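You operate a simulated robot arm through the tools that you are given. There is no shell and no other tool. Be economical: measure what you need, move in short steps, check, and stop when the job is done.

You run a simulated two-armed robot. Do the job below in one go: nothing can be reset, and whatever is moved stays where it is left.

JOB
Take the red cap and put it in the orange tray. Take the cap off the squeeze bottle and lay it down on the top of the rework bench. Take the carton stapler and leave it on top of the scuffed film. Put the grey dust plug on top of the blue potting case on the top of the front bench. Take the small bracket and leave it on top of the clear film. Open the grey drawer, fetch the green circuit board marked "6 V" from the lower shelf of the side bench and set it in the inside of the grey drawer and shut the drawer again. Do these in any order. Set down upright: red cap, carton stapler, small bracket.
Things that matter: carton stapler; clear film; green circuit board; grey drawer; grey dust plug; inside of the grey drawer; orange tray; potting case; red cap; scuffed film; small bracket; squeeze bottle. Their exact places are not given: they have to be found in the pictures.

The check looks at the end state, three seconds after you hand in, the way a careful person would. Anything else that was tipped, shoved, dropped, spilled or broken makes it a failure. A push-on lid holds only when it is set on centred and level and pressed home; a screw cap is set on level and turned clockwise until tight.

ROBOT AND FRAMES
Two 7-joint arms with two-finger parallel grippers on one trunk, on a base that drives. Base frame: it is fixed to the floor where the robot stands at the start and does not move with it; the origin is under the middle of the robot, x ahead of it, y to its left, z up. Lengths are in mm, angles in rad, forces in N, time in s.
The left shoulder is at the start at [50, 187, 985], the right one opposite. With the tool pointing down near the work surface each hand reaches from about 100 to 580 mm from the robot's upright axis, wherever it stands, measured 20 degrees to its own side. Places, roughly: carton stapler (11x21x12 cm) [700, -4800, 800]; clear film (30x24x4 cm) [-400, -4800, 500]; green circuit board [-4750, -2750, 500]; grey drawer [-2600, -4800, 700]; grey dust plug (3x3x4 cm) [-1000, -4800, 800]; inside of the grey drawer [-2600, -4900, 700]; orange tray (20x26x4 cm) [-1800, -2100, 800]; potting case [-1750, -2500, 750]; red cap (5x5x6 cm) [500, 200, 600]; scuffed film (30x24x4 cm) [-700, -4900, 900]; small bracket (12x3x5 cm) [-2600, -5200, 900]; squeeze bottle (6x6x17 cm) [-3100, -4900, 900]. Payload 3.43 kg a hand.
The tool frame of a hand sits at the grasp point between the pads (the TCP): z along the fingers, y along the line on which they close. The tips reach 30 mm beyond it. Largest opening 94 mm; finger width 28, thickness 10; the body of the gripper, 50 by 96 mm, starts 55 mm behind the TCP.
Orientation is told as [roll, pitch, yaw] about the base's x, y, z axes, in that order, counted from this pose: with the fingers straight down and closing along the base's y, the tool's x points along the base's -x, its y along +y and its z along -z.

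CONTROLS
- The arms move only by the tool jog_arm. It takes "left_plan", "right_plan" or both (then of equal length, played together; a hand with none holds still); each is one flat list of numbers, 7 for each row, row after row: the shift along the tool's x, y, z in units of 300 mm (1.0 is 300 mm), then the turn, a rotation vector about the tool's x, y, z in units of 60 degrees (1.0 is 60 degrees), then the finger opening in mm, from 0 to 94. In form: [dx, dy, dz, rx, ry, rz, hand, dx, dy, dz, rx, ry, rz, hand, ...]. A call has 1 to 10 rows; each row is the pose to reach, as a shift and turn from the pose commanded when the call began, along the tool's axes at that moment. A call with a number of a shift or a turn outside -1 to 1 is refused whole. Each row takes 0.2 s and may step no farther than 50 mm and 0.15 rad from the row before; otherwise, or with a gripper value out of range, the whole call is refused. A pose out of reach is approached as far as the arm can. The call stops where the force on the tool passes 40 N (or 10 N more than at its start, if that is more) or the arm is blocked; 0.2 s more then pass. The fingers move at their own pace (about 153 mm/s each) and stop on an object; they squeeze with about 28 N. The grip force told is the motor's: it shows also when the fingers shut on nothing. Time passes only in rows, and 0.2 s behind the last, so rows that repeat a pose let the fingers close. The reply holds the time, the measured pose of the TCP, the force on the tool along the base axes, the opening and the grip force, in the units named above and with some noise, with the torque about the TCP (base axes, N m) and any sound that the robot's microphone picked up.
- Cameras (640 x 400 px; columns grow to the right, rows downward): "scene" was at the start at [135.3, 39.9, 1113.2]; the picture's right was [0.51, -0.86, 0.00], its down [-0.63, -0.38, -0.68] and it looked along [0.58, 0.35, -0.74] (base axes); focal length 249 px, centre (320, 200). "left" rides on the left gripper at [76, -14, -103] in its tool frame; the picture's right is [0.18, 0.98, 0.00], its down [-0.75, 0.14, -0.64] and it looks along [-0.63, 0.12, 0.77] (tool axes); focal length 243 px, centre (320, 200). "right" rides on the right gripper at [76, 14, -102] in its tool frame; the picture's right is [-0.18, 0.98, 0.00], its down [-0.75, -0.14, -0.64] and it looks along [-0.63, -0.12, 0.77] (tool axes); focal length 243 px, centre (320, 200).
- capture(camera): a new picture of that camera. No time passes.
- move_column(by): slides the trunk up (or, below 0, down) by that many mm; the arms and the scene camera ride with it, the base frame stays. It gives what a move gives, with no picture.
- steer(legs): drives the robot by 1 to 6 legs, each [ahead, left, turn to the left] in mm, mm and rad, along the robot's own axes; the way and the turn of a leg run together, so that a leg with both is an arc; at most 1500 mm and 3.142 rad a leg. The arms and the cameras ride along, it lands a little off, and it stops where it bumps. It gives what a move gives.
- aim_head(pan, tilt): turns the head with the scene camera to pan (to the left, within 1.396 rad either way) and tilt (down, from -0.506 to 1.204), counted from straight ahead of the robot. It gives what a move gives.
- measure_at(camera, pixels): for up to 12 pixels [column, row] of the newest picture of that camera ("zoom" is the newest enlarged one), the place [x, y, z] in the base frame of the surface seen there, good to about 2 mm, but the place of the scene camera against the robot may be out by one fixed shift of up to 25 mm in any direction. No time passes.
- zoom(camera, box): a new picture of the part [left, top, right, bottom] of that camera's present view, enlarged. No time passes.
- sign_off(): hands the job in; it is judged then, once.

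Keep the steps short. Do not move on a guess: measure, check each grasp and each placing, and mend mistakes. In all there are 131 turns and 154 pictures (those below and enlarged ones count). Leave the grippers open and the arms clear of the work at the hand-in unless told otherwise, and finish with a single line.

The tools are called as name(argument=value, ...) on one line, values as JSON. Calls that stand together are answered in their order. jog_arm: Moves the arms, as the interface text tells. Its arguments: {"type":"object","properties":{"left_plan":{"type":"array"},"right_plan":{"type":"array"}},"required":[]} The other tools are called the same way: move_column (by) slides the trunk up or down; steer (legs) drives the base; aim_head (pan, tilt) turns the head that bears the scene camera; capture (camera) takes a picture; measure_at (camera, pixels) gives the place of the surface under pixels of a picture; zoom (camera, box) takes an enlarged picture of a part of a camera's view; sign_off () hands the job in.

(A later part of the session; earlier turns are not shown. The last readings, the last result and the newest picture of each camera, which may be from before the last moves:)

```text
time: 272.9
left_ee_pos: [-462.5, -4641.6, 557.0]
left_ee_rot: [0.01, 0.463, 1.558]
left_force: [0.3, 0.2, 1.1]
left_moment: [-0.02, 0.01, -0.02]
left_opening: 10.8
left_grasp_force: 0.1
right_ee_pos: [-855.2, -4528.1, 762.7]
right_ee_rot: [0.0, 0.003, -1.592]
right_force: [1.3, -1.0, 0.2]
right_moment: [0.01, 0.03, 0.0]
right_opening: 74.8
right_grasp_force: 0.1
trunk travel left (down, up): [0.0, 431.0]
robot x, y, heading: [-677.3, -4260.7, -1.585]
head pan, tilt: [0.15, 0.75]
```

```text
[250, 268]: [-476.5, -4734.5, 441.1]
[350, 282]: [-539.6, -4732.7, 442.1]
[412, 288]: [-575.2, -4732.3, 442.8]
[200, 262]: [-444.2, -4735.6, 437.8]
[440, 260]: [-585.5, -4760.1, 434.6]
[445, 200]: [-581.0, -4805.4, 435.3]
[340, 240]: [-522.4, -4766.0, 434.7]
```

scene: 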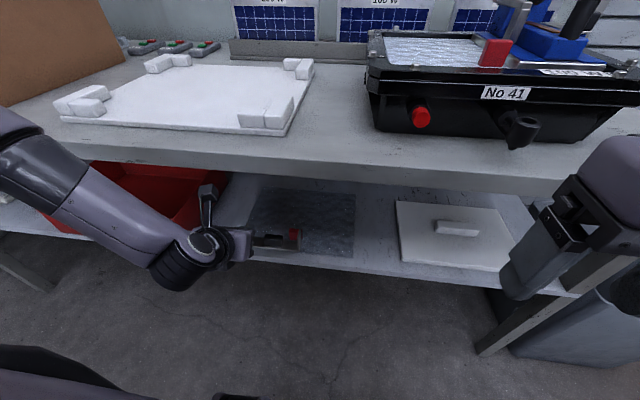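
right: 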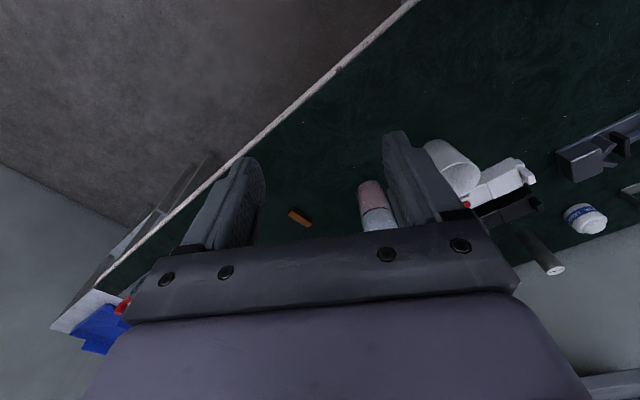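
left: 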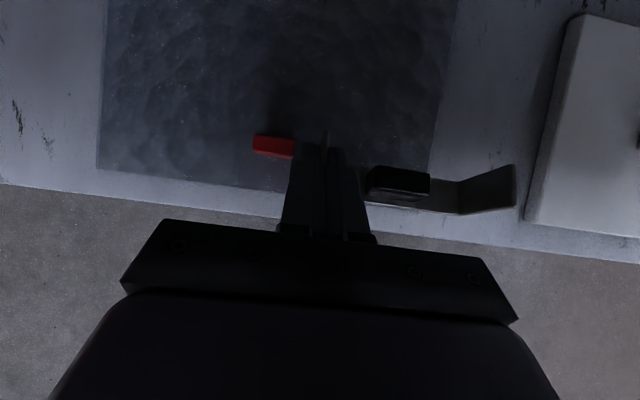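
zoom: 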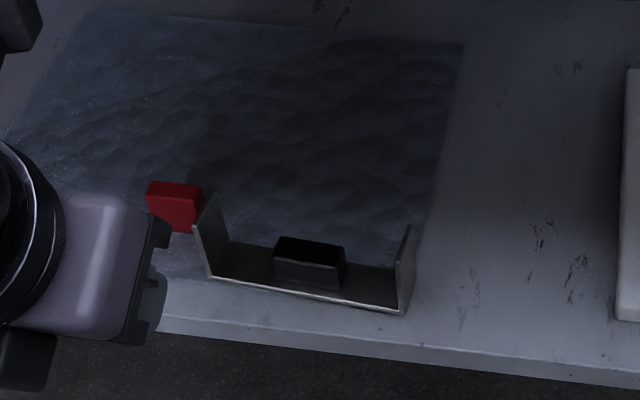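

Bracket stands upright, but its front ~1/3 overhangs the film edge. I nudge it ~15 mm deeper: push gently with closed fingertips on the left plate, then on the right plate, by driving the base.

jog_arm(left_plan=[0.02, 0.009, 0.1, 0, 0, 0, 0, 0.04, 0.017, 0.203, 0, 0, 0, 0])

steer(legs=[[31, 0, 0], [-33, 0, 0]])

zoom(camera="scene", box=[200, 180, 360, 280])

steer(legs=[[0, -115, 0], [31, 0, 0], [-60, 0, 0]])

zoom(camera="scene", box=[200, 180, 360, 280])

```text
time: 273.5
left_ee_pos: [-469.2, -4680.4, 510.1]
left_ee_rot: [0.013, 0.462, 1.555]
left_force: [0.9, -0.1, -0.4]
left_moment: [0.02, -0.03, 0.0]
left_opening: 0.2
left_grasp_force: 28.2
right_ee_pos: [-855.0, -4528.0, 762.5]
right_ee_rot: [0.002, 0.003, -1.591]
right_force: [0.2, 1.0, 0.5]
right_moment: [-0.01, -0.01, -0.01]
right_opening: 75.0
right_grasp_force: 0.0
trunk travel left (down, up): [0.0, 431.0]
robot x, y, heading: [-675.5, -4263.3, -1.585]
head pan, tilt: [0.15, 0.75]
```

```text
time: 274.8
left_ee_pos: [-469.8, -4677.7, 508.4]
left_ee_rot: [0.01, 0.462, 1.558]
left_force: [0.5, 0.6, 0.1]
left_moment: [0.0, -0.01, -0.01]
left_opening: 0.1
left_grasp_force: 27.8
right_ee_pos: [-855.7, -4526.8, 762.9]
right_ee_rot: [0.002, 0.004, -1.592]
right_force: [0.9, -0.5, -0.6]
right_moment: [-0.02, 0.01, -0.01]
right_opening: 74.7
right_grasp_force: 0.0
trunk travel left (down, up): [0.0, 431.0]
robot x, y, heading: [-679.6, -4261.9, -1.592]
head pan, tilt: [0.15, 0.75]
```

```text
4.00 times, centred on (280, 230) of scene
```

zoom: 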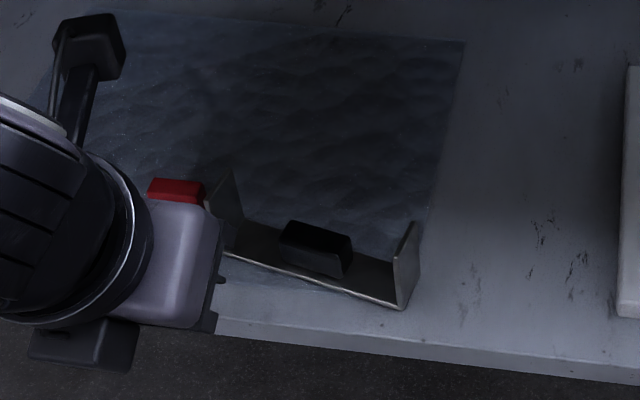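

```text
time: 277.5
left_ee_pos: [-581.1, -4648.3, 508.0]
left_ee_rot: [0.012, 0.464, 1.555]
left_force: [-0.3, 0.0, -0.1]
left_moment: [0.0, -0.02, -0.02]
left_opening: 0.0
left_grasp_force: 28.0
right_ee_pos: [-968.7, -4495.8, 763.1]
right_ee_rot: [0.002, 0.005, -1.591]
right_force: [0.2, 0.2, 0.6]
right_moment: [0.02, 0.03, 0.0]
right_opening: 74.8
right_grasp_force: 0.0
trunk travel left (down, up): [0.0, 431.0]
robot x, y, heading: [-790.8, -4227.1, -1.583]
head pan, tilt: [0.15, 0.75]
```

```text
4.00 times, centred on (280, 230) of scene
```

zoom: 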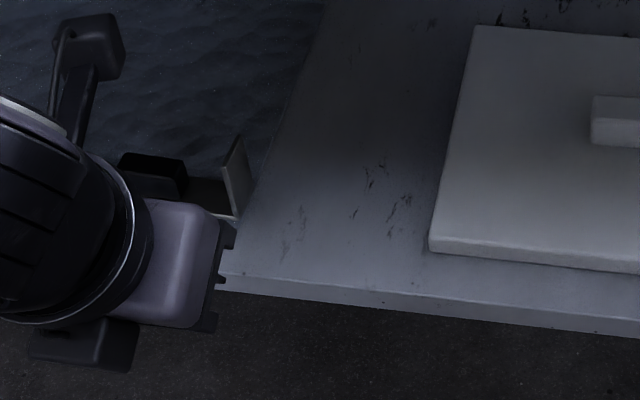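

Pushed well. Now back off, check the film, un-tilt and un-flip the left hand in the open, and drive to the second bench by the bottle.

steer(legs=[[-260, 0, 0]])

aim_head(pan=0.35, tilt=0.6)

zoom(camera="scene", box=[220, 120, 460, 270])

move_column(by=380)

jog_arm(left_plan=[0, 0, 0, 0, -0.14, 0, 60, 0, 0, 0, 0, -0.28, 0, 60, 0, 0, 0, 0, -0.441, 0, 60])

jog_arm(left_plan=[0, 0, 0, 0, 0, 0.14, 60, 0, 0, 0, 0, 0, 0.28, 60, 0, 0, 0, 0, 0, 0.42, 60, 0, 0, 0, 0, 0, 0.56, 60, 0, 0, 0, 0, 0, 0.7, 60, 0, 0, 0, 0, 0, 0.84, 60, 0, 0, 0, 0, 0, 0.98, 60])

jog_arm(left_plan=[0, 0, 0, 0, 0, 0.14, 60, 0, 0, 0, 0, 0, 0.28, 60, 0, 0, 0, 0, 0, 0.42, 60, 0, 0, 0, 0, 0, 0.56, 60, 0, 0, 0, 0, 0, 0.7, 60, 0, 0, 0, 0, 0, 0.84, 60, 0, 0, 0, 0, 0, 0.98, 60])

jog_arm(left_plan=[0, 0, 0, 0, 0, 0.14, 60, 0, 0, 0, 0, 0, 0.28, 60, 0, 0, 0, 0, 0, 0.42, 60, 0, 0, 0, 0, 0, 0.56, 60, 0, 0, 0, 0, 0, 0.7, 60, 0, 0, 0, 0, 0, 0.84, 60, 0, 0, 0, 0, 0, 0.98, 60])

steer(legs=[[0, -1200, 0.012], [0, -1050, 0]])

aim_head(pan=0.0, tilt=0.5)

capture(camera="scene")

```text
time: 279.4
left_ee_pos: [-575.5, -4386.9, 508.4]
left_ee_rot: [0.012, 0.462, 1.563]
left_force: [0.5, 0.2, -1.1]
left_moment: [0.01, -0.02, -0.01]
left_opening: 0.1
left_grasp_force: 28.4
right_ee_pos: [-963.7, -4237.6, 762.8]
right_ee_rot: [0.001, 0.004, -1.584]
right_force: [0.1, -0.5, 0.6]
right_moment: [-0.02, 0.0, 0.03]
right_opening: 75.0
right_grasp_force: 0.0
trunk travel left (down, up): [0.0, 431.0]
robot x, y, heading: [-788.4, -3971.5, -1.575]
head pan, tilt: [0.15, 0.75]
```

```text
time: 280.1
left_ee_pos: [-576.0, -4387.3, 509.2]
left_ee_rot: [0.012, 0.461, 1.564]
left_force: [0.4, -0.7, 0.1]
left_moment: [0.02, -0.03, 0.03]
left_opening: 0.3
left_grasp_force: 28.1
right_ee_pos: [-962.8, -4236.6, 761.9]
right_ee_rot: [0.001, 0.003, -1.583]
right_force: [0.7, -0.5, -0.2]
right_moment: [0.0, 0.0, 0.02]
right_opening: 75.2
right_grasp_force: 0.0
trunk travel left (down, up): [0.0, 431.0]
robot x, y, heading: [-784.3, -3971.3, -1.58]
head pan, tilt: [0.351, 0.6]
```

```text
2.67 times, centred on (340, 195) of scene
```

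zoom: 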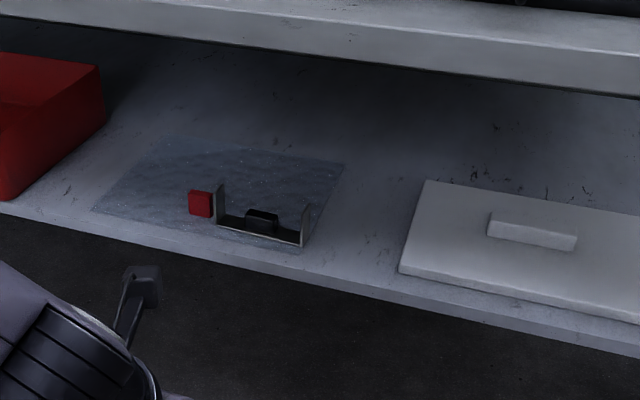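

```text
time: 283.8
left_ee_pos: [-577.3, -4387.7, 889.4]
left_ee_rot: [0.012, 0.462, 1.561]
left_force: [0.3, -0.1, -0.3]
left_moment: [0.03, 0.02, 0.0]
left_opening: 0.0
left_grasp_force: 27.5
right_ee_pos: [-963.2, -4237.8, 1142.0]
right_ee_rot: [0.002, 0.004, -1.584]
right_force: [0.1, -0.3, -0.5]
right_moment: [-0.06, 0.01, 0.02]
right_opening: 74.8
right_grasp_force: 0.1
trunk travel left (down, up): [-380.0, 51.0]
robot x, y, heading: [-786.3, -3972.7, -1.577]
head pan, tilt: [0.351, 0.6]
```

```text
refused: row 3 steps farther than a row can; nothing moved
```

```text
time: 285.4
left_ee_pos: [-576.7, -4386.6, 888.6]
left_ee_rot: [-0.397, 0.24, 0.482]
left_force: [0.5, 0.4, -0.2]
left_moment: [0.01, -0.02, -0.02]
left_opening: 60.0
left_grasp_force: 0.2
right_ee_pos: [-962.9, -4237.6, 1143.0]
right_ee_rot: [0.004, 0.003, -1.582]
right_force: [0.3, -0.3, -0.3]
right_moment: [-0.01, -0.02, 0.02]
right_opening: 74.9
right_grasp_force: 0.0
trunk travel left (down, up): [-380.0, 51.0]
robot x, y, heading: [-785.9, -3972.3, -1.577]
head pan, tilt: [0.351, 0.6]
```

```text
time: 286.9
left_ee_pos: [-576.8, -4386.7, 890.3]
left_ee_rot: [-0.422, -0.201, -0.45]
left_force: [-0.3, 0.5, -0.5]
left_moment: [-0.01, -0.04, 0.01]
left_opening: 59.9
left_grasp_force: 0.1
right_ee_pos: [-963.9, -4238.3, 1143.2]
right_ee_rot: [0.002, 0.003, -1.583]
right_force: [0.2, 0.6, -0.8]
right_moment: [0.01, -0.02, -0.02]
right_opening: 75.4
right_grasp_force: 0.1
trunk travel left (down, up): [-380.0, 51.0]
robot x, y, heading: [-785.9, -3972.6, -1.576]
head pan, tilt: [0.351, 0.6]
```

```text
time: 288.6
left_ee_pos: [-577.1, -4385.0, 889.6]
left_ee_rot: [-0.041, -0.462, -1.511]
left_force: [0.4, 0.0, 0.6]
left_moment: [0.0, 0.0, -0.01]
left_opening: 60.0
left_grasp_force: 0.0
right_ee_pos: [-963.1, -4237.6, 1143.0]
right_ee_rot: [0.002, 0.006, -1.584]
right_force: [0.3, 0.1, 0.5]
right_moment: [0.03, 0.0, -0.02]
right_opening: 74.9
right_grasp_force: 0.1
trunk travel left (down, up): [-380.0, 51.0]
robot x, y, heading: [-788.5, -3974.9, -1.581]
head pan, tilt: [0.351, 0.6]
```

```text
time: 308.3
left_ee_pos: [-2796.4, -4420.8, 887.7]
left_ee_rot: [-0.041, -0.461, -1.479]
left_force: [0.6, 0.2, -0.1]
left_moment: [-0.02, -0.04, 0.01]
left_opening: 59.9
left_grasp_force: 0.0
right_ee_pos: [-3187.0, -4282.2, 1143.4]
right_ee_rot: [0.0, 0.003, -1.558]
right_force: [0.1, -0.6, -0.4]
right_moment: [0.02, -0.01, -0.01]
right_opening: 75.1
right_grasp_force: 0.2
trunk travel left (down, up): [-380.0, 51.0]
robot x, y, heading: [-3021.7, -4011.7, -1.549]
head pan, tilt: [0.351, 0.6]
```

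```text
time: 309.1
left_ee_pos: [-2797.4, -4421.4, 888.3]
left_ee_rot: [-0.042, -0.462, -1.479]
left_force: [-0.3, 0.5, -0.5]
left_moment: [-0.01, -0.02, 0.01]
left_opening: 59.8
left_grasp_force: 0.0
right_ee_pos: [-3187.2, -4282.9, 1141.9]
right_ee_rot: [0.002, 0.002, -1.558]
right_force: [-0.1, -1.1, -0.2]
right_moment: [-0.01, 0.01, 0.0]
right_opening: 75.0
right_grasp_force: 0.1
trunk travel left (down, up): [-380.0, 51.0]
robot x, y, heading: [-3019.6, -4015.0, -1.548]
head pan, tilt: [0.0, 0.499]
```

```text
52 pictures are left
```

scene: 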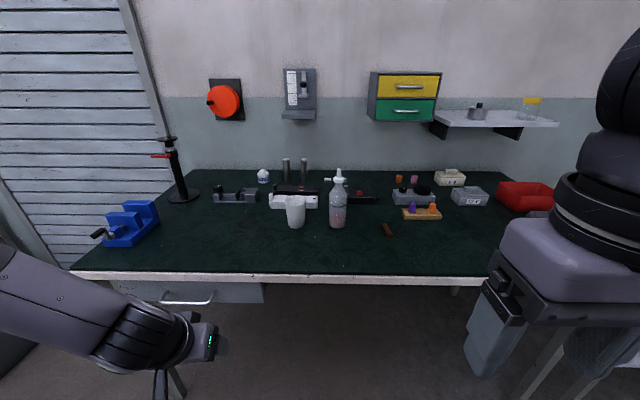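

Bracket is fully on the film now. Zoom on the bottle and its cap, and measure.

zoom(camera="scene", box=[280, 155, 400, 245])

measure_at(camera="scene", pixels=[[338, 172], [338, 179], [338, 188], [338, 200], [338, 220], [331, 215], [346, 215], [295, 200], [387, 228], [190, 299], [338, 230], [360, 250]])

```text
4.44 times, centred on (340, 200) of scene
```

zoom: 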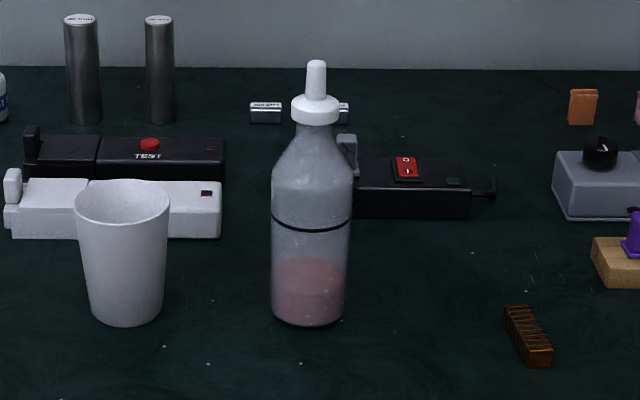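

```text
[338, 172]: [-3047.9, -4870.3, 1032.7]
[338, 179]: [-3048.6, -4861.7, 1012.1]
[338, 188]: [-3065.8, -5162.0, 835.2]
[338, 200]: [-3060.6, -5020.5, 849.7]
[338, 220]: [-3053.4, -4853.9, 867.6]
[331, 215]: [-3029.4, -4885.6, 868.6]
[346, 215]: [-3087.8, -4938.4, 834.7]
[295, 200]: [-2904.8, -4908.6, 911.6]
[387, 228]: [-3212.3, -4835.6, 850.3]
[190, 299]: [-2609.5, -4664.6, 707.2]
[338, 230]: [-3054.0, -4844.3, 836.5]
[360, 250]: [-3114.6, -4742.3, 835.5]
```

Bottle axis ≈(-3050,-4873); cap disc z≈1025–1037 with nozzle to ≈1050. I'll hold the body with the left hand and take the cap with the right. Raise the trunk and drive in.

move_column(by=45)

steer(legs=[[0, -30, -0.022], [340, 0, 0]])

aim_head(pan=0.0, tilt=0.75)

capture(camera="right")

capture(camera="scene")

```text
time: 310.0
left_ee_pos: [-2796.3, -4421.3, 932.9]
left_ee_rot: [-0.042, -0.459, -1.481]
left_force: [0.0, 0.3, -0.1]
left_moment: [-0.02, -0.01, 0.0]
left_opening: 59.9
left_grasp_force: 0.1
right_ee_pos: [-3187.7, -4283.3, 1187.1]
right_ee_rot: [0.002, 0.003, -1.557]
right_force: [-0.7, -0.5, -0.7]
right_moment: [0.01, 0.01, 0.03]
right_opening: 74.6
right_grasp_force: 0.1
trunk travel left (down, up): [-425.0, 6.0]
robot x, y, heading: [-3018.3, -4009.2, -1.549]
head pan, tilt: [0.0, 0.499]
```

```text
time: 312.7
left_ee_pos: [-2834.2, -4762.5, 933.7]
left_ee_rot: [-0.04, -0.46, -1.501]
left_force: [0.5, -0.1, -0.4]
left_moment: [0.01, -0.03, -0.01]
left_opening: 59.9
left_grasp_force: 0.1
right_ee_pos: [-3221.4, -4615.4, 1187.2]
right_ee_rot: [0.004, 0.005, -1.576]
right_force: [0.1, 0.3, 0.6]
right_moment: [0.02, 0.0, -0.01]
right_opening: 74.8
right_grasp_force: 0.0
trunk travel left (down, up): [-425.0, 6.0]
robot x, y, heading: [-3045.9, -4345.6, -1.572]
head pan, tilt: [0.0, 0.499]
```

```text
time: 313.5
left_ee_pos: [-2834.3, -4761.1, 933.8]
left_ee_rot: [-0.043, -0.461, -1.499]
left_force: [-0.6, -0.2, 0.5]
left_moment: [0.0, 0.0, 0.0]
left_opening: 60.0
left_grasp_force: 0.1
right_ee_pos: [-3220.2, -4614.3, 1187.4]
right_ee_rot: [0.001, 0.004, -1.575]
right_force: [0.2, -0.3, 0.1]
right_moment: [0.0, 0.03, 0.01]
right_opening: 75.1
right_grasp_force: 0.1
trunk travel left (down, up): [-425.0, 6.0]
robot x, y, heading: [-3048.3, -4347.9, -1.57]
head pan, tilt: [0.0, 0.75]
```

```text
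50 pictures are left
```

right: 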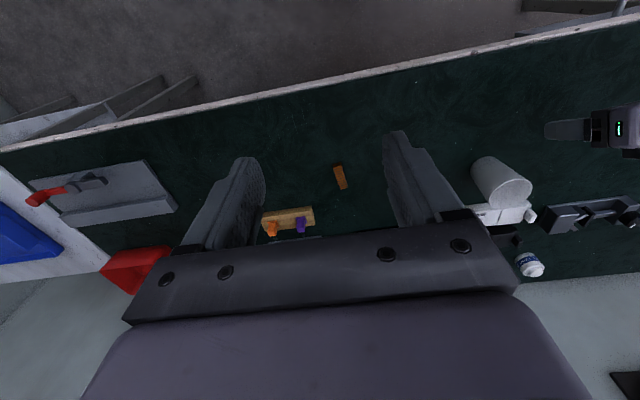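

```text
49 pictures are left
```

scene: 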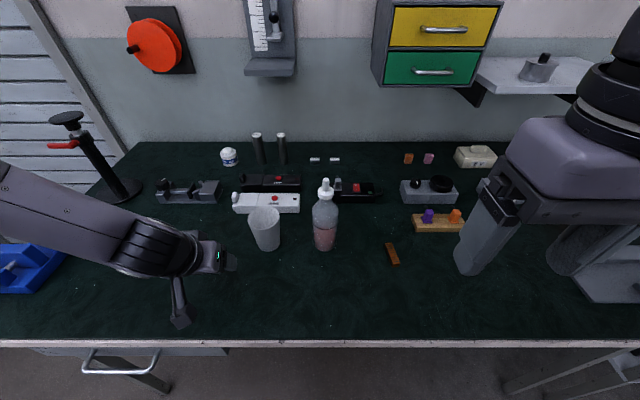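

Bring the left hand in front of the bottle (tilting to ~50°) and the right hand above it, then look from both.

jog_arm(left_plan=[0.002, -0.106, -0.008, 0.018, -0.065, 0.036, 80, 0.004, -0.212, -0.016, 0.035, -0.13, 0.071, 80, 0.006, -0.318, -0.024, 0.053, -0.195, 0.107, 80, 0.008, -0.424, -0.031, 0.071, -0.26, 0.143, 80, 0.01, -0.53, -0.039, 0.088, -0.325, 0.178, 80, 0.012, -0.636, -0.047, 0.106, -0.39, 0.214, 80], right_plan=[-0.098, 0.092, 0, 0, 0, 0, 75, -0.196, 0.183, 0, 0, 0, 0, 75, -0.293, 0.275, 0, 0, 0, 0, 75, -0.391, 0.367, 0, 0, 0, 0, 75, -0.489, 0.458, 0, 0, 0, 0, 75, -0.587, 0.55, 0, 0, 0, 0, 75])

capture(camera="right")

capture(camera="left")

```text
time: 314.9
left_ee_pos: [-2914.8, -4767.3, 1024.7]
left_ee_rot: [0.018, -0.875, -1.779]
left_force: [-0.1, -0.2, 0.1]
left_moment: [-0.01, 0.01, 0.01]
left_opening: 79.7
left_grasp_force: 0.1
left hand out of reach, approached as far as the arm can: row 1, 2, 3, 4, 5, 6
right_ee_pos: [-3057.1, -4792.7, 1187.0]
right_ee_rot: [0.001, 0.002, -1.577]
right_force: [-0.1, -0.3, -0.9]
right_moment: [0.03, -0.03, 0.02]
right_opening: 75.1
right_grasp_force: 0.0
trunk travel left (down, up): [-425.0, 6.0]
robot x, y, heading: [-3043.0, -4351.4, -1.566]
head pan, tilt: [0.0, 0.75]
```

```text
48 pictures are left
```

right: 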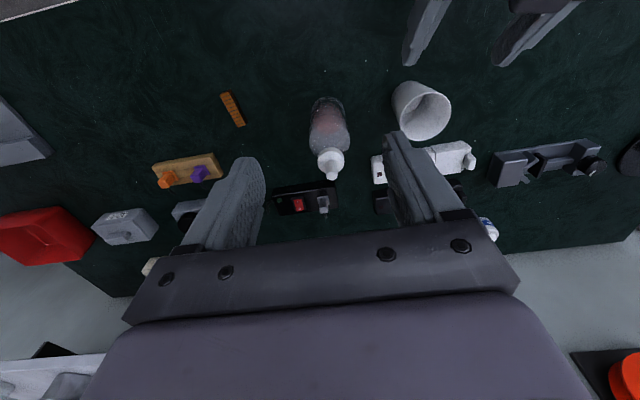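

```text
47 pictures are left
```

left: 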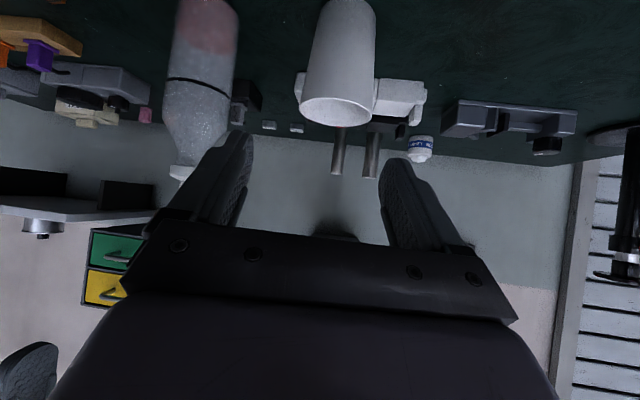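

Right camera sees the cap at (331,163). Measure it; the left arm can't get low at this trunk height, so I first test the cap with the right hand alone.

measure_at(camera="right", pixels=[[333, 176], [331, 160], [322, 160], [341, 160], [331, 152], [328, 140], [328, 110], [345, 112], [420, 85]])

zoom(camera="right", box=[280, 80, 390, 190])

```text
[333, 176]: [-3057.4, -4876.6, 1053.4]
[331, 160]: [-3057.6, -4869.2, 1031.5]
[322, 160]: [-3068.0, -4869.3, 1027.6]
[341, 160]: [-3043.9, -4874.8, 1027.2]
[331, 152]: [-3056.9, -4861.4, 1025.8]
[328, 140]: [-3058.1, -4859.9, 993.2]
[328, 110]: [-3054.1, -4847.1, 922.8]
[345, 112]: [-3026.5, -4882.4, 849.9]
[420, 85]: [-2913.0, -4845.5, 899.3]
```

```text
3.64 times, centred on (335, 135) of right
```

zoom: 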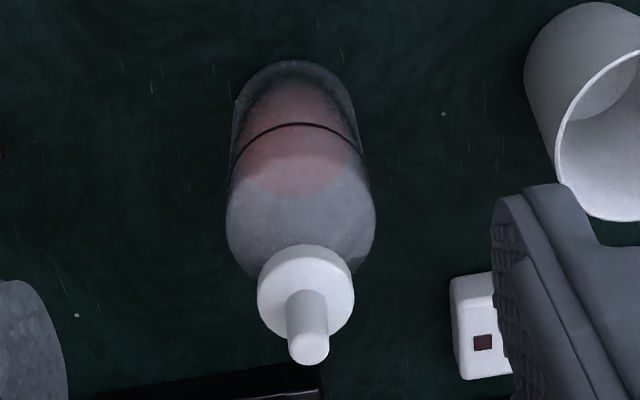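

Cap axis (-3057,-4876), disc z ≈1018–1030. Move down to TCP 1041, close on the disc, and lift 4 mm to test.

jog_arm(right_plan=[-0.13, 0, 0.09, 0, 0, 0, 75, -0.26, 0, 0.18, 0, 0, 0, 60, -0.278, 0, 0.33, 0, 0, 0, 60, -0.278, 0, 0.487, 0, 0, 0, 60, -0.278, 0, 0.487, 0, 0, 0, 30, -0.278, 0, 0.487, 0, 0, 0, 10, -0.278, 0, 0.487, 0, 0, 0, 10])

jog_arm(right_plan=[0, 0, -0.007, 0, 0, 0, 10, 0, 0, -0.014, 0, 0, 0, 10])

capture(camera="right")

zoom(camera="scene", box=[240, 150, 400, 260])

```text
time: 316.5
left_ee_pos: [-2916.0, -4766.4, 1024.6]
left_ee_rot: [0.02, -0.873, -1.778]
left_force: [0.8, 0.4, -0.1]
left_moment: [0.01, -0.02, -0.02]
left_opening: 79.9
left_grasp_force: 0.0
right_ee_pos: [-3060.1, -4871.9, 1041.0]
right_ee_rot: [0.0, 0.003, -1.576]
right_force: [-0.1, 0.4, -0.1]
right_moment: [-0.01, 0.02, 0.04]
right_opening: 31.9
right_grasp_force: 28.1
trunk travel left (down, up): [-425.0, 6.0]
robot x, y, heading: [-3047.0, -4346.3, -1.571]
head pan, tilt: [0.0, 0.75]
heard: snap
```

```text
time: 317.1
left_ee_pos: [-2915.3, -4766.0, 1024.3]
left_ee_rot: [0.018, -0.874, -1.778]
left_force: [-0.7, -0.2, -0.2]
left_moment: [-0.04, 0.01, 0.01]
left_opening: 79.8
left_grasp_force: 0.0
right_ee_pos: [-3058.1, -4873.7, 1045.1]
right_ee_rot: [0.003, 0.003, -1.575]
right_force: [-0.8, 0.3, 0.3]
right_moment: [0.0, 0.03, 0.02]
right_opening: 31.7
right_grasp_force: 28.3
trunk travel left (down, up): [-425.0, 6.0]
robot x, y, heading: [-3046.2, -4348.7, -1.57]
head pan, tilt: [0.0, 0.75]
```

```text
45 pictures are left
```

right: 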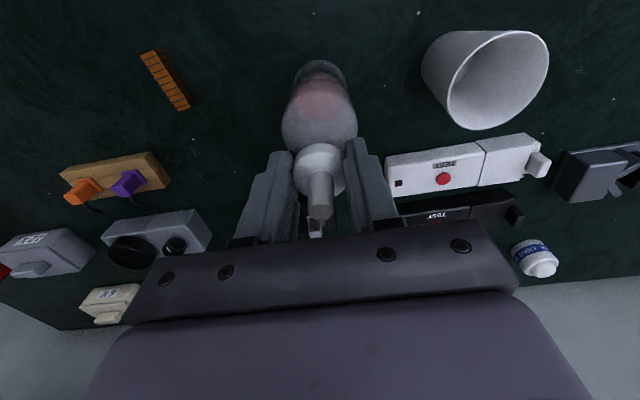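

```text
3.64 times, centred on (320, 205) of scene
```

zoom: 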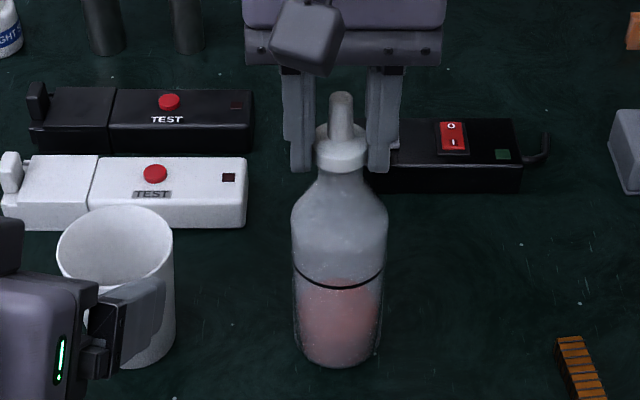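

A "snap" was heard – the push-on cap came loose. Lift 60 mm and look whether the bottle stays.

jog_arm(right_plan=[0, 0, -0.05, 0, 0, 0, 10, 0, 0, -0.1, 0, 0, 0, 10, 0, 0, -0.2, 0, 0, 0, 10])

zoom(camera="scene", box=[240, 130, 400, 260])

zoom(camera="right", box=[180, 40, 460, 240])

```text
time: 317.9
left_ee_pos: [-2913.9, -4765.2, 1024.6]
left_ee_rot: [0.018, -0.876, -1.779]
left_force: [-0.2, -1.0, 0.0]
left_moment: [0.02, 0.01, -0.01]
left_opening: 80.0
left_grasp_force: 0.1
right_ee_pos: [-3057.0, -4875.0, 1104.8]
right_ee_rot: [0.0, 0.003, -1.576]
right_force: [-0.9, 0.5, 0.6]
right_moment: [-0.01, 0.03, -0.02]
right_opening: 31.9
right_grasp_force: 28.1
trunk travel left (down, up): [-425.0, 6.0]
robot x, y, heading: [-3047.5, -4346.5, -1.573]
head pan, tilt: [0.0, 0.75]
```

```text
3.08 times, centred on (320, 195) of scene
```

zoom: 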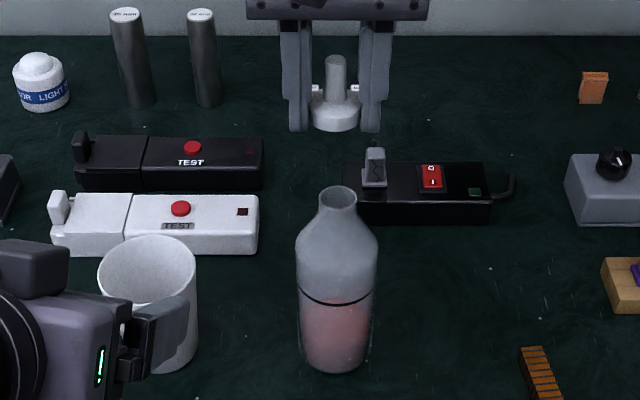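

```text
2.00 times, centred on (320, 140) of right
```

zoom: 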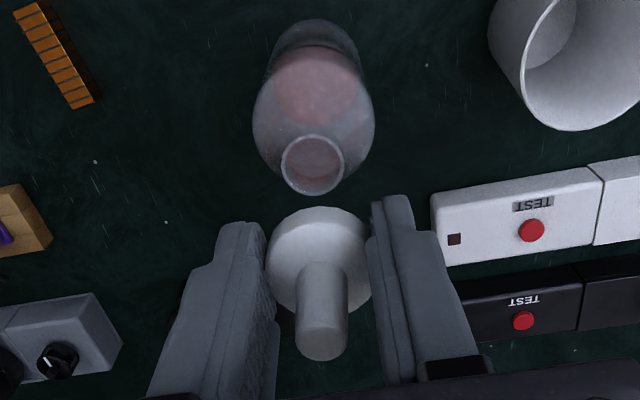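

Cap is off and the bottle stands with its content. This is the bench with vise and tools (the rework bench). I set the cap on free mat at (-3110,-4765): move over, lower the trunk 80, descend to TCP ≈887, then check.

jog_arm(right_plan=[0.122, -0.059, 0, 0, 0, 0, 10, 0.245, -0.118, 0, 0, 0, 0, 10, 0.367, -0.177, 0, 0, 0, 0, 10])

move_column(by=-80)

jog_arm(right_plan=[0, 0, 0.15, 0, 0, 0, 10, 0, 0, 0.3, 0, 0, 0, 10, 0, 0, 0.44, 0, 0, 0, 10, 0, 0, 0.455, 0, 0, 0, 10])

capture(camera="right")

```text
time: 318.7
left_ee_pos: [-2916.7, -4766.6, 1024.7]
left_ee_rot: [0.018, -0.874, -1.78]
left_force: [0.0, 0.0, -0.6]
left_moment: [0.01, 0.03, -0.01]
left_opening: 80.0
left_grasp_force: 0.1
right_ee_pos: [-3111.7, -4761.3, 1106.1]
right_ee_rot: [0.003, 0.003, -1.577]
right_force: [0.1, -0.2, 0.8]
right_moment: [-0.02, 0.0, 0.0]
right_opening: 31.5
right_grasp_force: 27.8
trunk travel left (down, up): [-425.0, 6.0]
robot x, y, heading: [-3047.1, -4349.3, -1.569]
head pan, tilt: [0.0, 0.75]
```

```text
time: 319.9
left_ee_pos: [-2916.3, -4766.1, 943.9]
left_ee_rot: [0.019, -0.874, -1.78]
left_force: [0.2, 0.2, -0.4]
left_moment: [0.02, 0.0, 0.0]
left_opening: 80.2
left_grasp_force: 0.0
right_ee_pos: [-3111.0, -4760.5, 1026.2]
right_ee_rot: [0.003, 0.004, -1.577]
right_force: [0.1, -0.5, 0.0]
right_moment: [0.0, 0.0, -0.01]
right_opening: 31.5
right_grasp_force: 27.9
trunk travel left (down, up): [-345.0, 86.0]
robot x, y, heading: [-3045.5, -4348.0, -1.569]
head pan, tilt: [0.0, 0.75]
```

```text
time: 320.9
left_ee_pos: [-2915.1, -4766.6, 944.0]
left_ee_rot: [0.018, -0.873, -1.779]
left_force: [0.4, 1.0, 0.1]
left_moment: [-0.01, -0.03, 0.0]
left_opening: 79.9
left_grasp_force: 0.0
right_ee_pos: [-3110.0, -4760.0, 890.4]
right_ee_rot: [0.002, 0.003, -1.577]
right_force: [0.0, -0.6, 0.6]
right_moment: [-0.03, -0.03, 0.02]
right_opening: 31.4
right_grasp_force: 27.7
trunk travel left (down, up): [-345.0, 86.0]
robot x, y, heading: [-3045.9, -4346.7, -1.572]
head pan, tilt: [0.0, 0.75]
```

```text
41 pictures are left
```

right: 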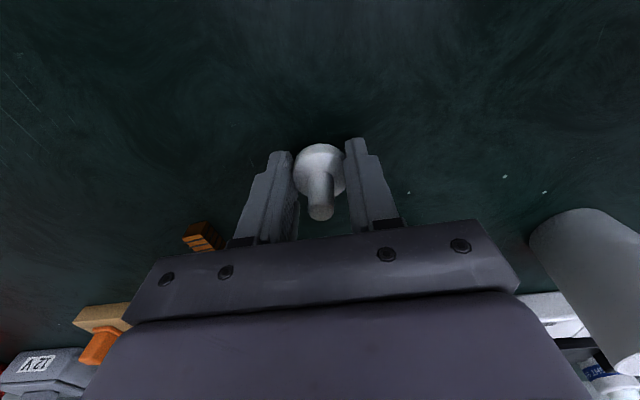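

Lower the last 5 mm, release, rise. Then back off, set up at the drawer: trunk down 180, left hand tilted to horizontal and rolled so its fingers close vertically.

jog_arm(right_plan=[0, 0, 0.018, 0, 0, 0, 10, 0, 0, 0.018, 0, 0, 0, 50, 0, 0, 0.018, 0, 0, 0, 60, 0, 0, -0.14, 0, 0, 0, 60, 0, 0, -0.28, 0, 0, 0, 60, 0, 0, -0.4, 0, 0, 0, 60])

zoom(camera="scene", box=[240, 130, 480, 330])

steer(legs=[[-330, 255, 0]])

move_column(by=-180)

jog_arm(left_plan=[0, 0, 0, -0.025, -0.111, -0.021, 60, 0, 0, 0, -0.05, -0.222, -0.042, 50, 0, 0, 0, -0.076, -0.334, -0.064, 40, 0, 0, 0, -0.101, -0.445, -0.085, 40, 0, 0, 0, -0.127, -0.557, -0.107, 40, 0, 0, 0, -0.152, -0.668, -0.128, 40])

jog_arm(left_plan=[0, 0, 0, 0, 0, -0.125, 40, 0, 0, 0, 0, 0, -0.25, 40, 0, 0, 0, 0, 0, -0.375, 40, 0, 0, 0, 0, 0, -0.5, 40, 0, 0, 0, 0, 0, -0.625, 40, 0, 0, 0, 0, 0, -0.75, 40])

jog_arm(left_plan=[0, 0, 0, 0, 0, -0.125, 40, 0, 0, 0, 0, 0, -0.25, 40, 0, 0, 0, 0, 0, -0.375, 40, 0, 0, 0, 0, 0, -0.5, 40, 0, 0, 0, 0, 0, -0.625, 40, 0, 0, 0, 0, 0, -0.75, 40])

aim_head(pan=0.25, tilt=0.6)

capture(camera="scene")

capture(camera="left")

```text
time: 322.3
left_ee_pos: [-2915.3, -4766.3, 945.0]
left_ee_rot: [0.018, -0.873, -1.779]
left_force: [-0.1, 0.2, -0.4]
left_moment: [-0.01, 0.02, -0.04]
left_opening: 80.1
left_grasp_force: 0.0
right_ee_pos: [-3111.2, -4761.1, 1012.4]
right_ee_rot: [0.002, 0.005, -1.575]
right_force: [0.2, -0.1, 0.4]
right_moment: [0.01, 0.0, 0.01]
right_opening: 59.6
right_grasp_force: 0.0
trunk travel left (down, up): [-345.0, 86.0]
robot x, y, heading: [-3046.8, -4347.7, -1.573]
head pan, tilt: [0.0, 0.75]
```

```text
2.00 times, centred on (360, 230) of scene
```

zoom: 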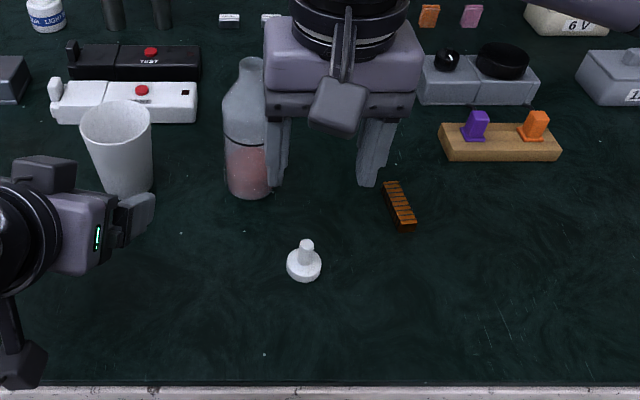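

```text
time: 325.1
left_ee_pos: [-2660.6, -4438.9, 944.7]
left_ee_rot: [0.018, -0.873, -1.768]
left_force: [-0.9, -0.9, 0.8]
left_moment: [-0.02, 0.01, -0.02]
left_opening: 79.8
left_grasp_force: 0.1
right_ee_pos: [-2855.9, -4435.3, 1011.2]
right_ee_rot: [0.002, 0.003, -1.568]
right_force: [-0.8, -0.3, -0.2]
right_moment: [-0.05, -0.02, 0.05]
right_opening: 59.8
right_grasp_force: 0.0
trunk travel left (down, up): [-345.0, 86.0]
robot x, y, heading: [-2795.9, -4022.6, -1.56]
head pan, tilt: [0.0, 0.75]
```

```text
time: 327.1
left_ee_pos: [-2660.7, -4440.1, 765.1]
left_ee_rot: [0.018, -0.874, -1.768]
left_force: [0.9, -0.2, 0.0]
left_moment: [0.0, -0.01, 0.0]
left_opening: 79.9
left_grasp_force: 0.0
right_ee_pos: [-2854.7, -4435.8, 833.0]
right_ee_rot: [0.002, 0.004, -1.566]
right_force: [-0.4, 0.6, 0.9]
right_moment: [0.01, -0.02, -0.07]
right_opening: 60.0
right_grasp_force: 0.0
trunk travel left (down, up): [-165.0, 266.0]
robot x, y, heading: [-2795.9, -4020.8, -1.556]
head pan, tilt: [0.0, 0.75]
```

```text
time: 328.5
left_ee_pos: [-2637.9, -4456.4, 930.3]
left_ee_rot: [-0.636, -1.482, -0.918]
left_force: [-0.9, 0.8, -0.1]
left_moment: [0.0, -0.02, -0.01]
left_opening: 39.8
left_grasp_force: 0.0
left hand out of reach, approached as far as the arm can: row 1, 2, 3, 4, 5, 6
right_ee_pos: [-2856.0, -4435.7, 831.0]
right_ee_rot: [0.001, 0.003, -1.568]
right_force: [0.6, 0.1, 0.6]
right_moment: [0.04, -0.01, 0.0]
right_opening: 59.8
right_grasp_force: 0.0
trunk travel left (down, up): [-165.0, 266.0]
robot x, y, heading: [-2795.8, -4022.5, -1.561]
head pan, tilt: [0.0, 0.75]
```

```text
time: 329.9
left_ee_pos: [-2638.4, -4456.6, 931.7]
left_ee_rot: [-1.473, -0.727, -0.048]
left_force: [-0.3, 0.5, -0.8]
left_moment: [0.05, -0.03, 0.0]
left_opening: 39.7
left_grasp_force: 0.1
right_ee_pos: [-2854.8, -4436.3, 831.0]
right_ee_rot: [0.002, 0.004, -1.567]
right_force: [-0.3, -0.9, -0.1]
right_moment: [0.0, 0.0, -0.01]
right_opening: 59.9
right_grasp_force: 0.1
trunk travel left (down, up): [-165.0, 266.0]
robot x, y, heading: [-2798.2, -4019.2, -1.556]
head pan, tilt: [0.0, 0.75]
```

```text
time: 331.3
left_ee_pos: [-2638.9, -4455.8, 930.5]
left_ee_rot: [-1.497, 0.056, 0.019]
left_force: [-0.2, 0.4, 0.4]
left_moment: [0.0, 0.03, 0.0]
left_opening: 40.2
left_grasp_force: 0.1
right_ee_pos: [-2855.9, -4436.3, 832.0]
right_ee_rot: [0.003, 0.004, -1.566]
right_force: [0.8, -0.8, 0.0]
right_moment: [0.0, -0.02, 0.03]
right_opening: 59.9
right_grasp_force: 0.0
trunk travel left (down, up): [-165.0, 266.0]
robot x, y, heading: [-2798.0, -4020.2, -1.561]
head pan, tilt: [0.0, 0.75]
```

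```text
time: 332.1
left_ee_pos: [-2639.5, -4455.8, 930.1]
left_ee_rot: [-1.499, 0.053, 0.019]
left_force: [-0.1, -0.5, 1.0]
left_moment: [0.01, 0.01, 0.0]
left_opening: 40.0
left_grasp_force: 0.0
right_ee_pos: [-2856.3, -4435.5, 832.4]
right_ee_rot: [0.003, 0.004, -1.567]
right_force: [-0.7, 0.5, 0.0]
right_moment: [0.0, 0.02, -0.03]
right_opening: 60.1
right_grasp_force: 0.1
trunk travel left (down, up): [-165.0, 266.0]
robot x, y, heading: [-2792.6, -4020.4, -1.559]
head pan, tilt: [0.25, 0.6]
```

```text
39 pictures are left
```

scene: 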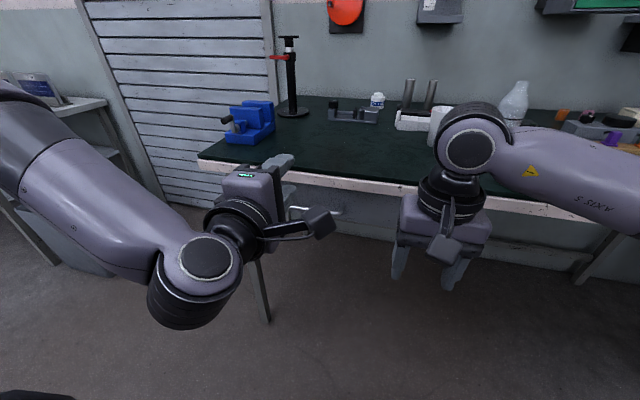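

```text
38 pictures are left
```

left: 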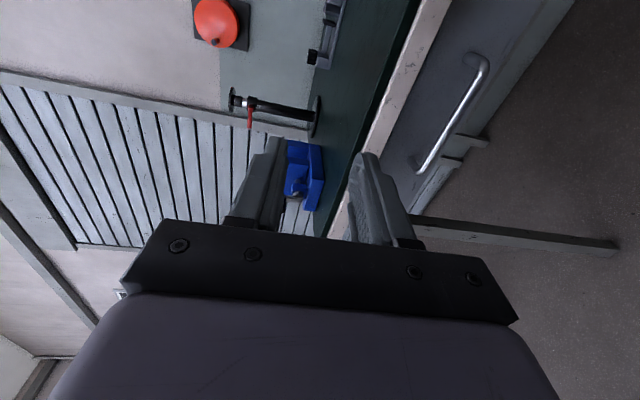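

Cap stands on the bench. The left hand is horizontal with fingers closing vertically. Measure the drawer handle from the left camera.

measure_at(camera="left", pixels=[[482, 75], [465, 110], [450, 135], [432, 160], [420, 170], [470, 60], [440, 90], [410, 130], [400, 60], [360, 140]])

```text
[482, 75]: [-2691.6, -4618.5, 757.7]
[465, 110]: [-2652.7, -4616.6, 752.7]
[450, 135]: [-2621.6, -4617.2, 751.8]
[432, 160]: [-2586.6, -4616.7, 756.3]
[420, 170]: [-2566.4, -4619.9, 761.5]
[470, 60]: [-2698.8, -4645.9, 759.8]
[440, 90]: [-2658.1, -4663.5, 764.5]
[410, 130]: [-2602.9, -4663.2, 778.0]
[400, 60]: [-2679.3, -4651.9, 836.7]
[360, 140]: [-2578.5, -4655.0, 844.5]
```

Handle bar: y≈-4622, z≈754, x -2695..-2560. Lower the trunk 165, extend the arm around the bar with a 50 mm opening, nudge the base 16 forward and close.

move_column(by=-165)

jog_arm(left_plan=[0, 0, 0.12, 0, 0, 0, 50, 0, 0, 0.25, 0, 0, 0, 50, 0, 0.005, 0.37, 0, 0, 0, 50, 0, 0.008, 0.44, 0, 0, 0, 50])

capture(camera="left")

```text
time: 333.9
left_ee_pos: [-2638.9, -4456.9, 765.3]
left_ee_rot: [-1.497, 0.05, 0.019]
left_force: [-0.5, 0.5, -0.8]
left_moment: [-0.02, 0.03, -0.02]
left_opening: 39.9
left_grasp_force: 0.1
right_ee_pos: [-2855.9, -4435.1, 667.6]
right_ee_rot: [0.0, 0.004, -1.568]
right_force: [-0.5, 0.1, -1.0]
right_moment: [0.01, -0.01, 0.01]
right_opening: 60.0
right_grasp_force: 0.0
trunk travel left (down, up): [0.0, 431.0]
robot x, y, heading: [-2797.5, -4024.1, -1.562]
head pan, tilt: [0.25, 0.6]
```

```text
time: 334.9
left_ee_pos: [-2636.2, -4583.2, 783.1]
left_ee_rot: [-1.479, 0.051, 0.023]
left_force: [0.0, 0.3, -0.1]
left_moment: [-0.01, 0.01, 0.0]
left_opening: 49.9
left_grasp_force: 0.2
left hand out of reach, approached as far as the arm can: row 1, 2, 3, 4
right_ee_pos: [-2856.2, -4435.4, 666.9]
right_ee_rot: [0.001, 0.005, -1.565]
right_force: [-1.1, 0.9, -0.4]
right_moment: [0.02, -0.02, 0.03]
right_opening: 59.8
right_grasp_force: 0.1
trunk travel left (down, up): [0.0, 431.0]
robot x, y, heading: [-2799.7, -4023.0, -1.56]
head pan, tilt: [0.25, 0.6]
```

```text
37 pictures are left
```

left: 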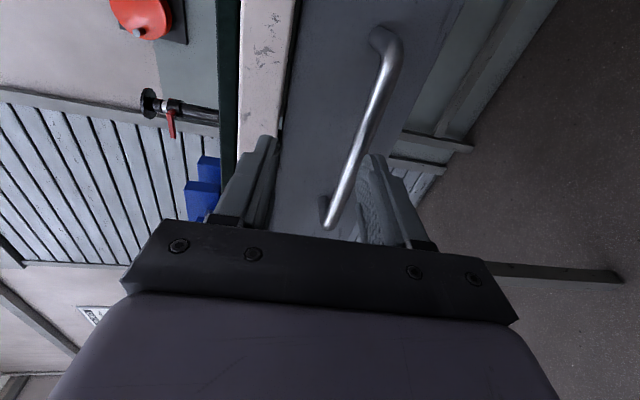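

TCP is 29 mm too high due to wrist limits. Pitch the fingers 20° downward, which allows lower, move onto the bar and close.

jog_arm(left_plan=[0, 0, 0, -0.112, 0, 0, 50, 0, 0, 0, -0.223, 0, 0, 50, 0, 0, 0, -0.334, 0, 0, 50])

jog_arm(left_plan=[0, 0.016, 0.052, 0, 0, 0, 50, 0, 0.031, 0.105, 0, 0, 0, 50])

capture(camera="left")

```text
time: 335.8
left_ee_pos: [-2633.4, -4581.2, 783.5]
left_ee_rot: [-1.145, 0.054, 0.021]
left_force: [-0.3, -0.1, -0.6]
left_moment: [-0.01, 0.0, -0.02]
left_opening: 50.0
left_grasp_force: 0.0
right_ee_pos: [-2856.7, -4435.8, 668.3]
right_ee_rot: [0.001, 0.002, -1.567]
right_force: [-0.1, 0.7, -0.8]
right_moment: [0.0, 0.04, 0.02]
right_opening: 60.2
right_grasp_force: 0.1
trunk travel left (down, up): [0.0, 431.0]
robot x, y, heading: [-2796.3, -4022.3, -1.56]
head pan, tilt: [0.25, 0.6]
```

```text
time: 336.4
left_ee_pos: [-2633.8, -4606.3, 762.1]
left_ee_rot: [-1.148, 0.052, 0.019]
left_force: [0.8, 0.5, 1.0]
left_moment: [0.01, 0.03, 0.02]
left_opening: 50.2
left_grasp_force: 0.1
right_ee_pos: [-2855.7, -4436.5, 667.4]
right_ee_rot: [0.0, 0.004, -1.568]
right_force: [-0.7, 0.5, 0.4]
right_moment: [0.01, -0.01, -0.01]
right_opening: 59.9
right_grasp_force: 0.0
trunk travel left (down, up): [0.0, 431.0]
robot x, y, heading: [-2795.9, -4020.0, -1.557]
head pan, tilt: [0.25, 0.6]
```

```text
36 pictures are left
```

left: 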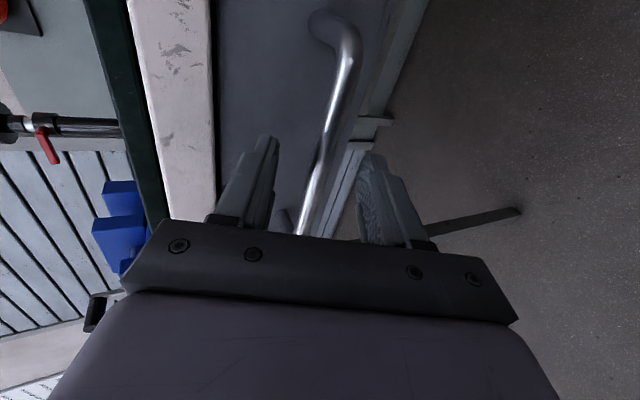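

The bar is between the fingers. Close, pull back 240 mm by driving, and look.

jog_arm(left_plan=[0, 0, 0, 0, 0, 0, 25, 0, 0, 0, 0, 0, 0, 4, 0, 0, 0, 0, 0, 0, 4])

steer(legs=[[-240, 0, 0]])

capture(camera="scene")

```text
time: 337.1
left_ee_pos: [-2633.5, -4606.6, 762.5]
left_ee_rot: [-1.15, 0.049, 0.021]
left_force: [2.3, -1.7, 2.4]
left_moment: [-0.11, -1.26, -0.77]
left_opening: 12.9
left_grasp_force: 45.4
right_ee_pos: [-2855.5, -4435.6, 667.7]
right_ee_rot: [0.002, 0.003, -1.567]
right_force: [-0.5, 0.3, 0.4]
right_moment: [-0.01, 0.04, -0.01]
right_opening: 60.0
right_grasp_force: 0.0
trunk travel left (down, up): [0.0, 431.0]
robot x, y, heading: [-2797.5, -4021.6, -1.557]
head pan, tilt: [0.25, 0.6]
```

```text
time: 338.9
left_ee_pos: [-2634.4, -4367.6, 761.9]
left_ee_rot: [-1.15, 0.054, 0.024]
left_force: [14.5, -0.8, 7.1]
left_moment: [-0.11, -1.19, -0.46]
left_opening: 13.2
left_grasp_force: 44.8
right_ee_pos: [-2857.9, -4198.0, 666.6]
right_ee_rot: [0.003, 0.004, -1.566]
right_force: [-0.2, -0.2, 0.2]
right_moment: [0.02, 0.02, -0.02]
right_opening: 60.2
right_grasp_force: 0.1
trunk travel left (down, up): [0.0, 431.0]
robot x, y, heading: [-2798.5, -3783.0, -1.564]
head pan, tilt: [0.25, 0.6]
```

```text
35 pictures are left
```

scene: 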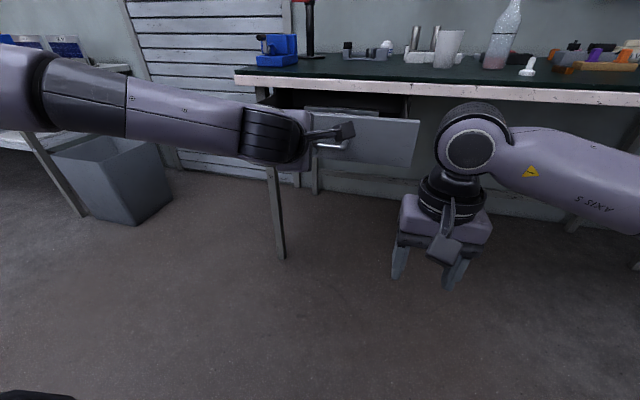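

Drawer is open ~240 mm. Release the handle, back off, raise the trunk and view the drawer's inside.

jog_arm(left_plan=[0, 0, 0, 0, 0, 0, 30, 0, 0, 0, 0, 0, 0, 50, 0, 0, -0.13, 0, 0, 0, 50, 0, 0, -0.26, 0, 0, 0, 50])

steer(legs=[[-100, 0, 0]])

move_column(by=330)

aim_head(pan=0.25, tilt=0.8)

capture(camera="scene")

```text
time: 339.9
left_ee_pos: [-2634.8, -4294.3, 794.6]
left_ee_rot: [-1.148, 0.05, 0.026]
left_force: [0.2, 0.0, -0.8]
left_moment: [0.02, 0.0, 0.0]
left_opening: 49.9
left_grasp_force: 0.1
right_ee_pos: [-2858.2, -4197.4, 666.0]
right_ee_rot: [0.002, 0.005, -1.564]
right_force: [-0.7, 0.2, -0.5]
right_moment: [0.0, 0.01, 0.01]
right_opening: 60.0
right_grasp_force: 0.1
trunk travel left (down, up): [0.0, 431.0]
robot x, y, heading: [-2796.8, -3782.6, -1.56]
head pan, tilt: [0.25, 0.6]
```

```text
time: 341.1
left_ee_pos: [-2637.8, -4195.0, 794.9]
left_ee_rot: [-1.149, 0.052, 0.022]
left_force: [0.3, -0.7, 0.3]
left_moment: [0.01, 0.03, 0.01]
left_opening: 49.8
left_grasp_force: 0.1
right_ee_pos: [-2859.8, -4097.9, 667.1]
right_ee_rot: [0.002, 0.002, -1.571]
right_force: [-0.3, -0.4, 0.3]
right_moment: [0.04, 0.01, -0.04]
right_opening: 60.2
right_grasp_force: 0.0
trunk travel left (down, up): [0.0, 431.0]
robot x, y, heading: [-2799.4, -3686.6, -1.564]
head pan, tilt: [0.25, 0.6]
```

```text
time: 344.3
left_ee_pos: [-2638.0, -4195.8, 1124.7]
left_ee_rot: [-1.149, 0.053, 0.022]
left_force: [0.1, -0.3, -0.4]
left_moment: [0.01, -0.03, 0.02]
left_opening: 50.2
left_grasp_force: 0.1
right_ee_pos: [-2860.3, -4098.2, 997.3]
right_ee_rot: [0.001, 0.005, -1.571]
right_force: [0.4, 0.3, -0.4]
right_moment: [0.0, -0.01, -0.03]
right_opening: 60.0
right_grasp_force: 0.1
trunk travel left (down, up): [-330.0, 101.0]
robot x, y, heading: [-2800.3, -3684.0, -1.566]
head pan, tilt: [0.25, 0.6]
```

```text
time: 345.1
left_ee_pos: [-2638.6, -4196.3, 1123.3]
left_ee_rot: [-1.149, 0.053, 0.022]
left_force: [-0.9, 0.3, -0.1]
left_moment: [-0.03, 0.0, -0.02]
left_opening: 49.9
left_grasp_force: 0.0
right_ee_pos: [-2860.4, -4097.9, 997.2]
right_ee_rot: [0.002, 0.004, -1.571]
right_force: [0.4, 1.1, 0.9]
right_moment: [0.03, -0.01, 0.02]
right_opening: 60.1
right_grasp_force: 0.0
trunk travel left (down, up): [-330.0, 101.0]
robot x, y, heading: [-2800.0, -3685.5, -1.561]
head pan, tilt: [0.25, 0.799]
```

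```text
34 pictures are left
```

scene: 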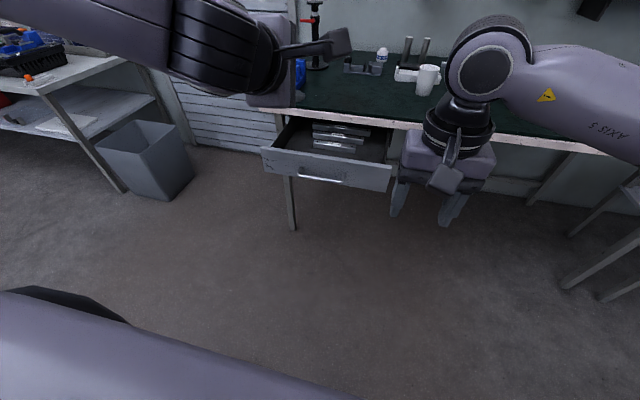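

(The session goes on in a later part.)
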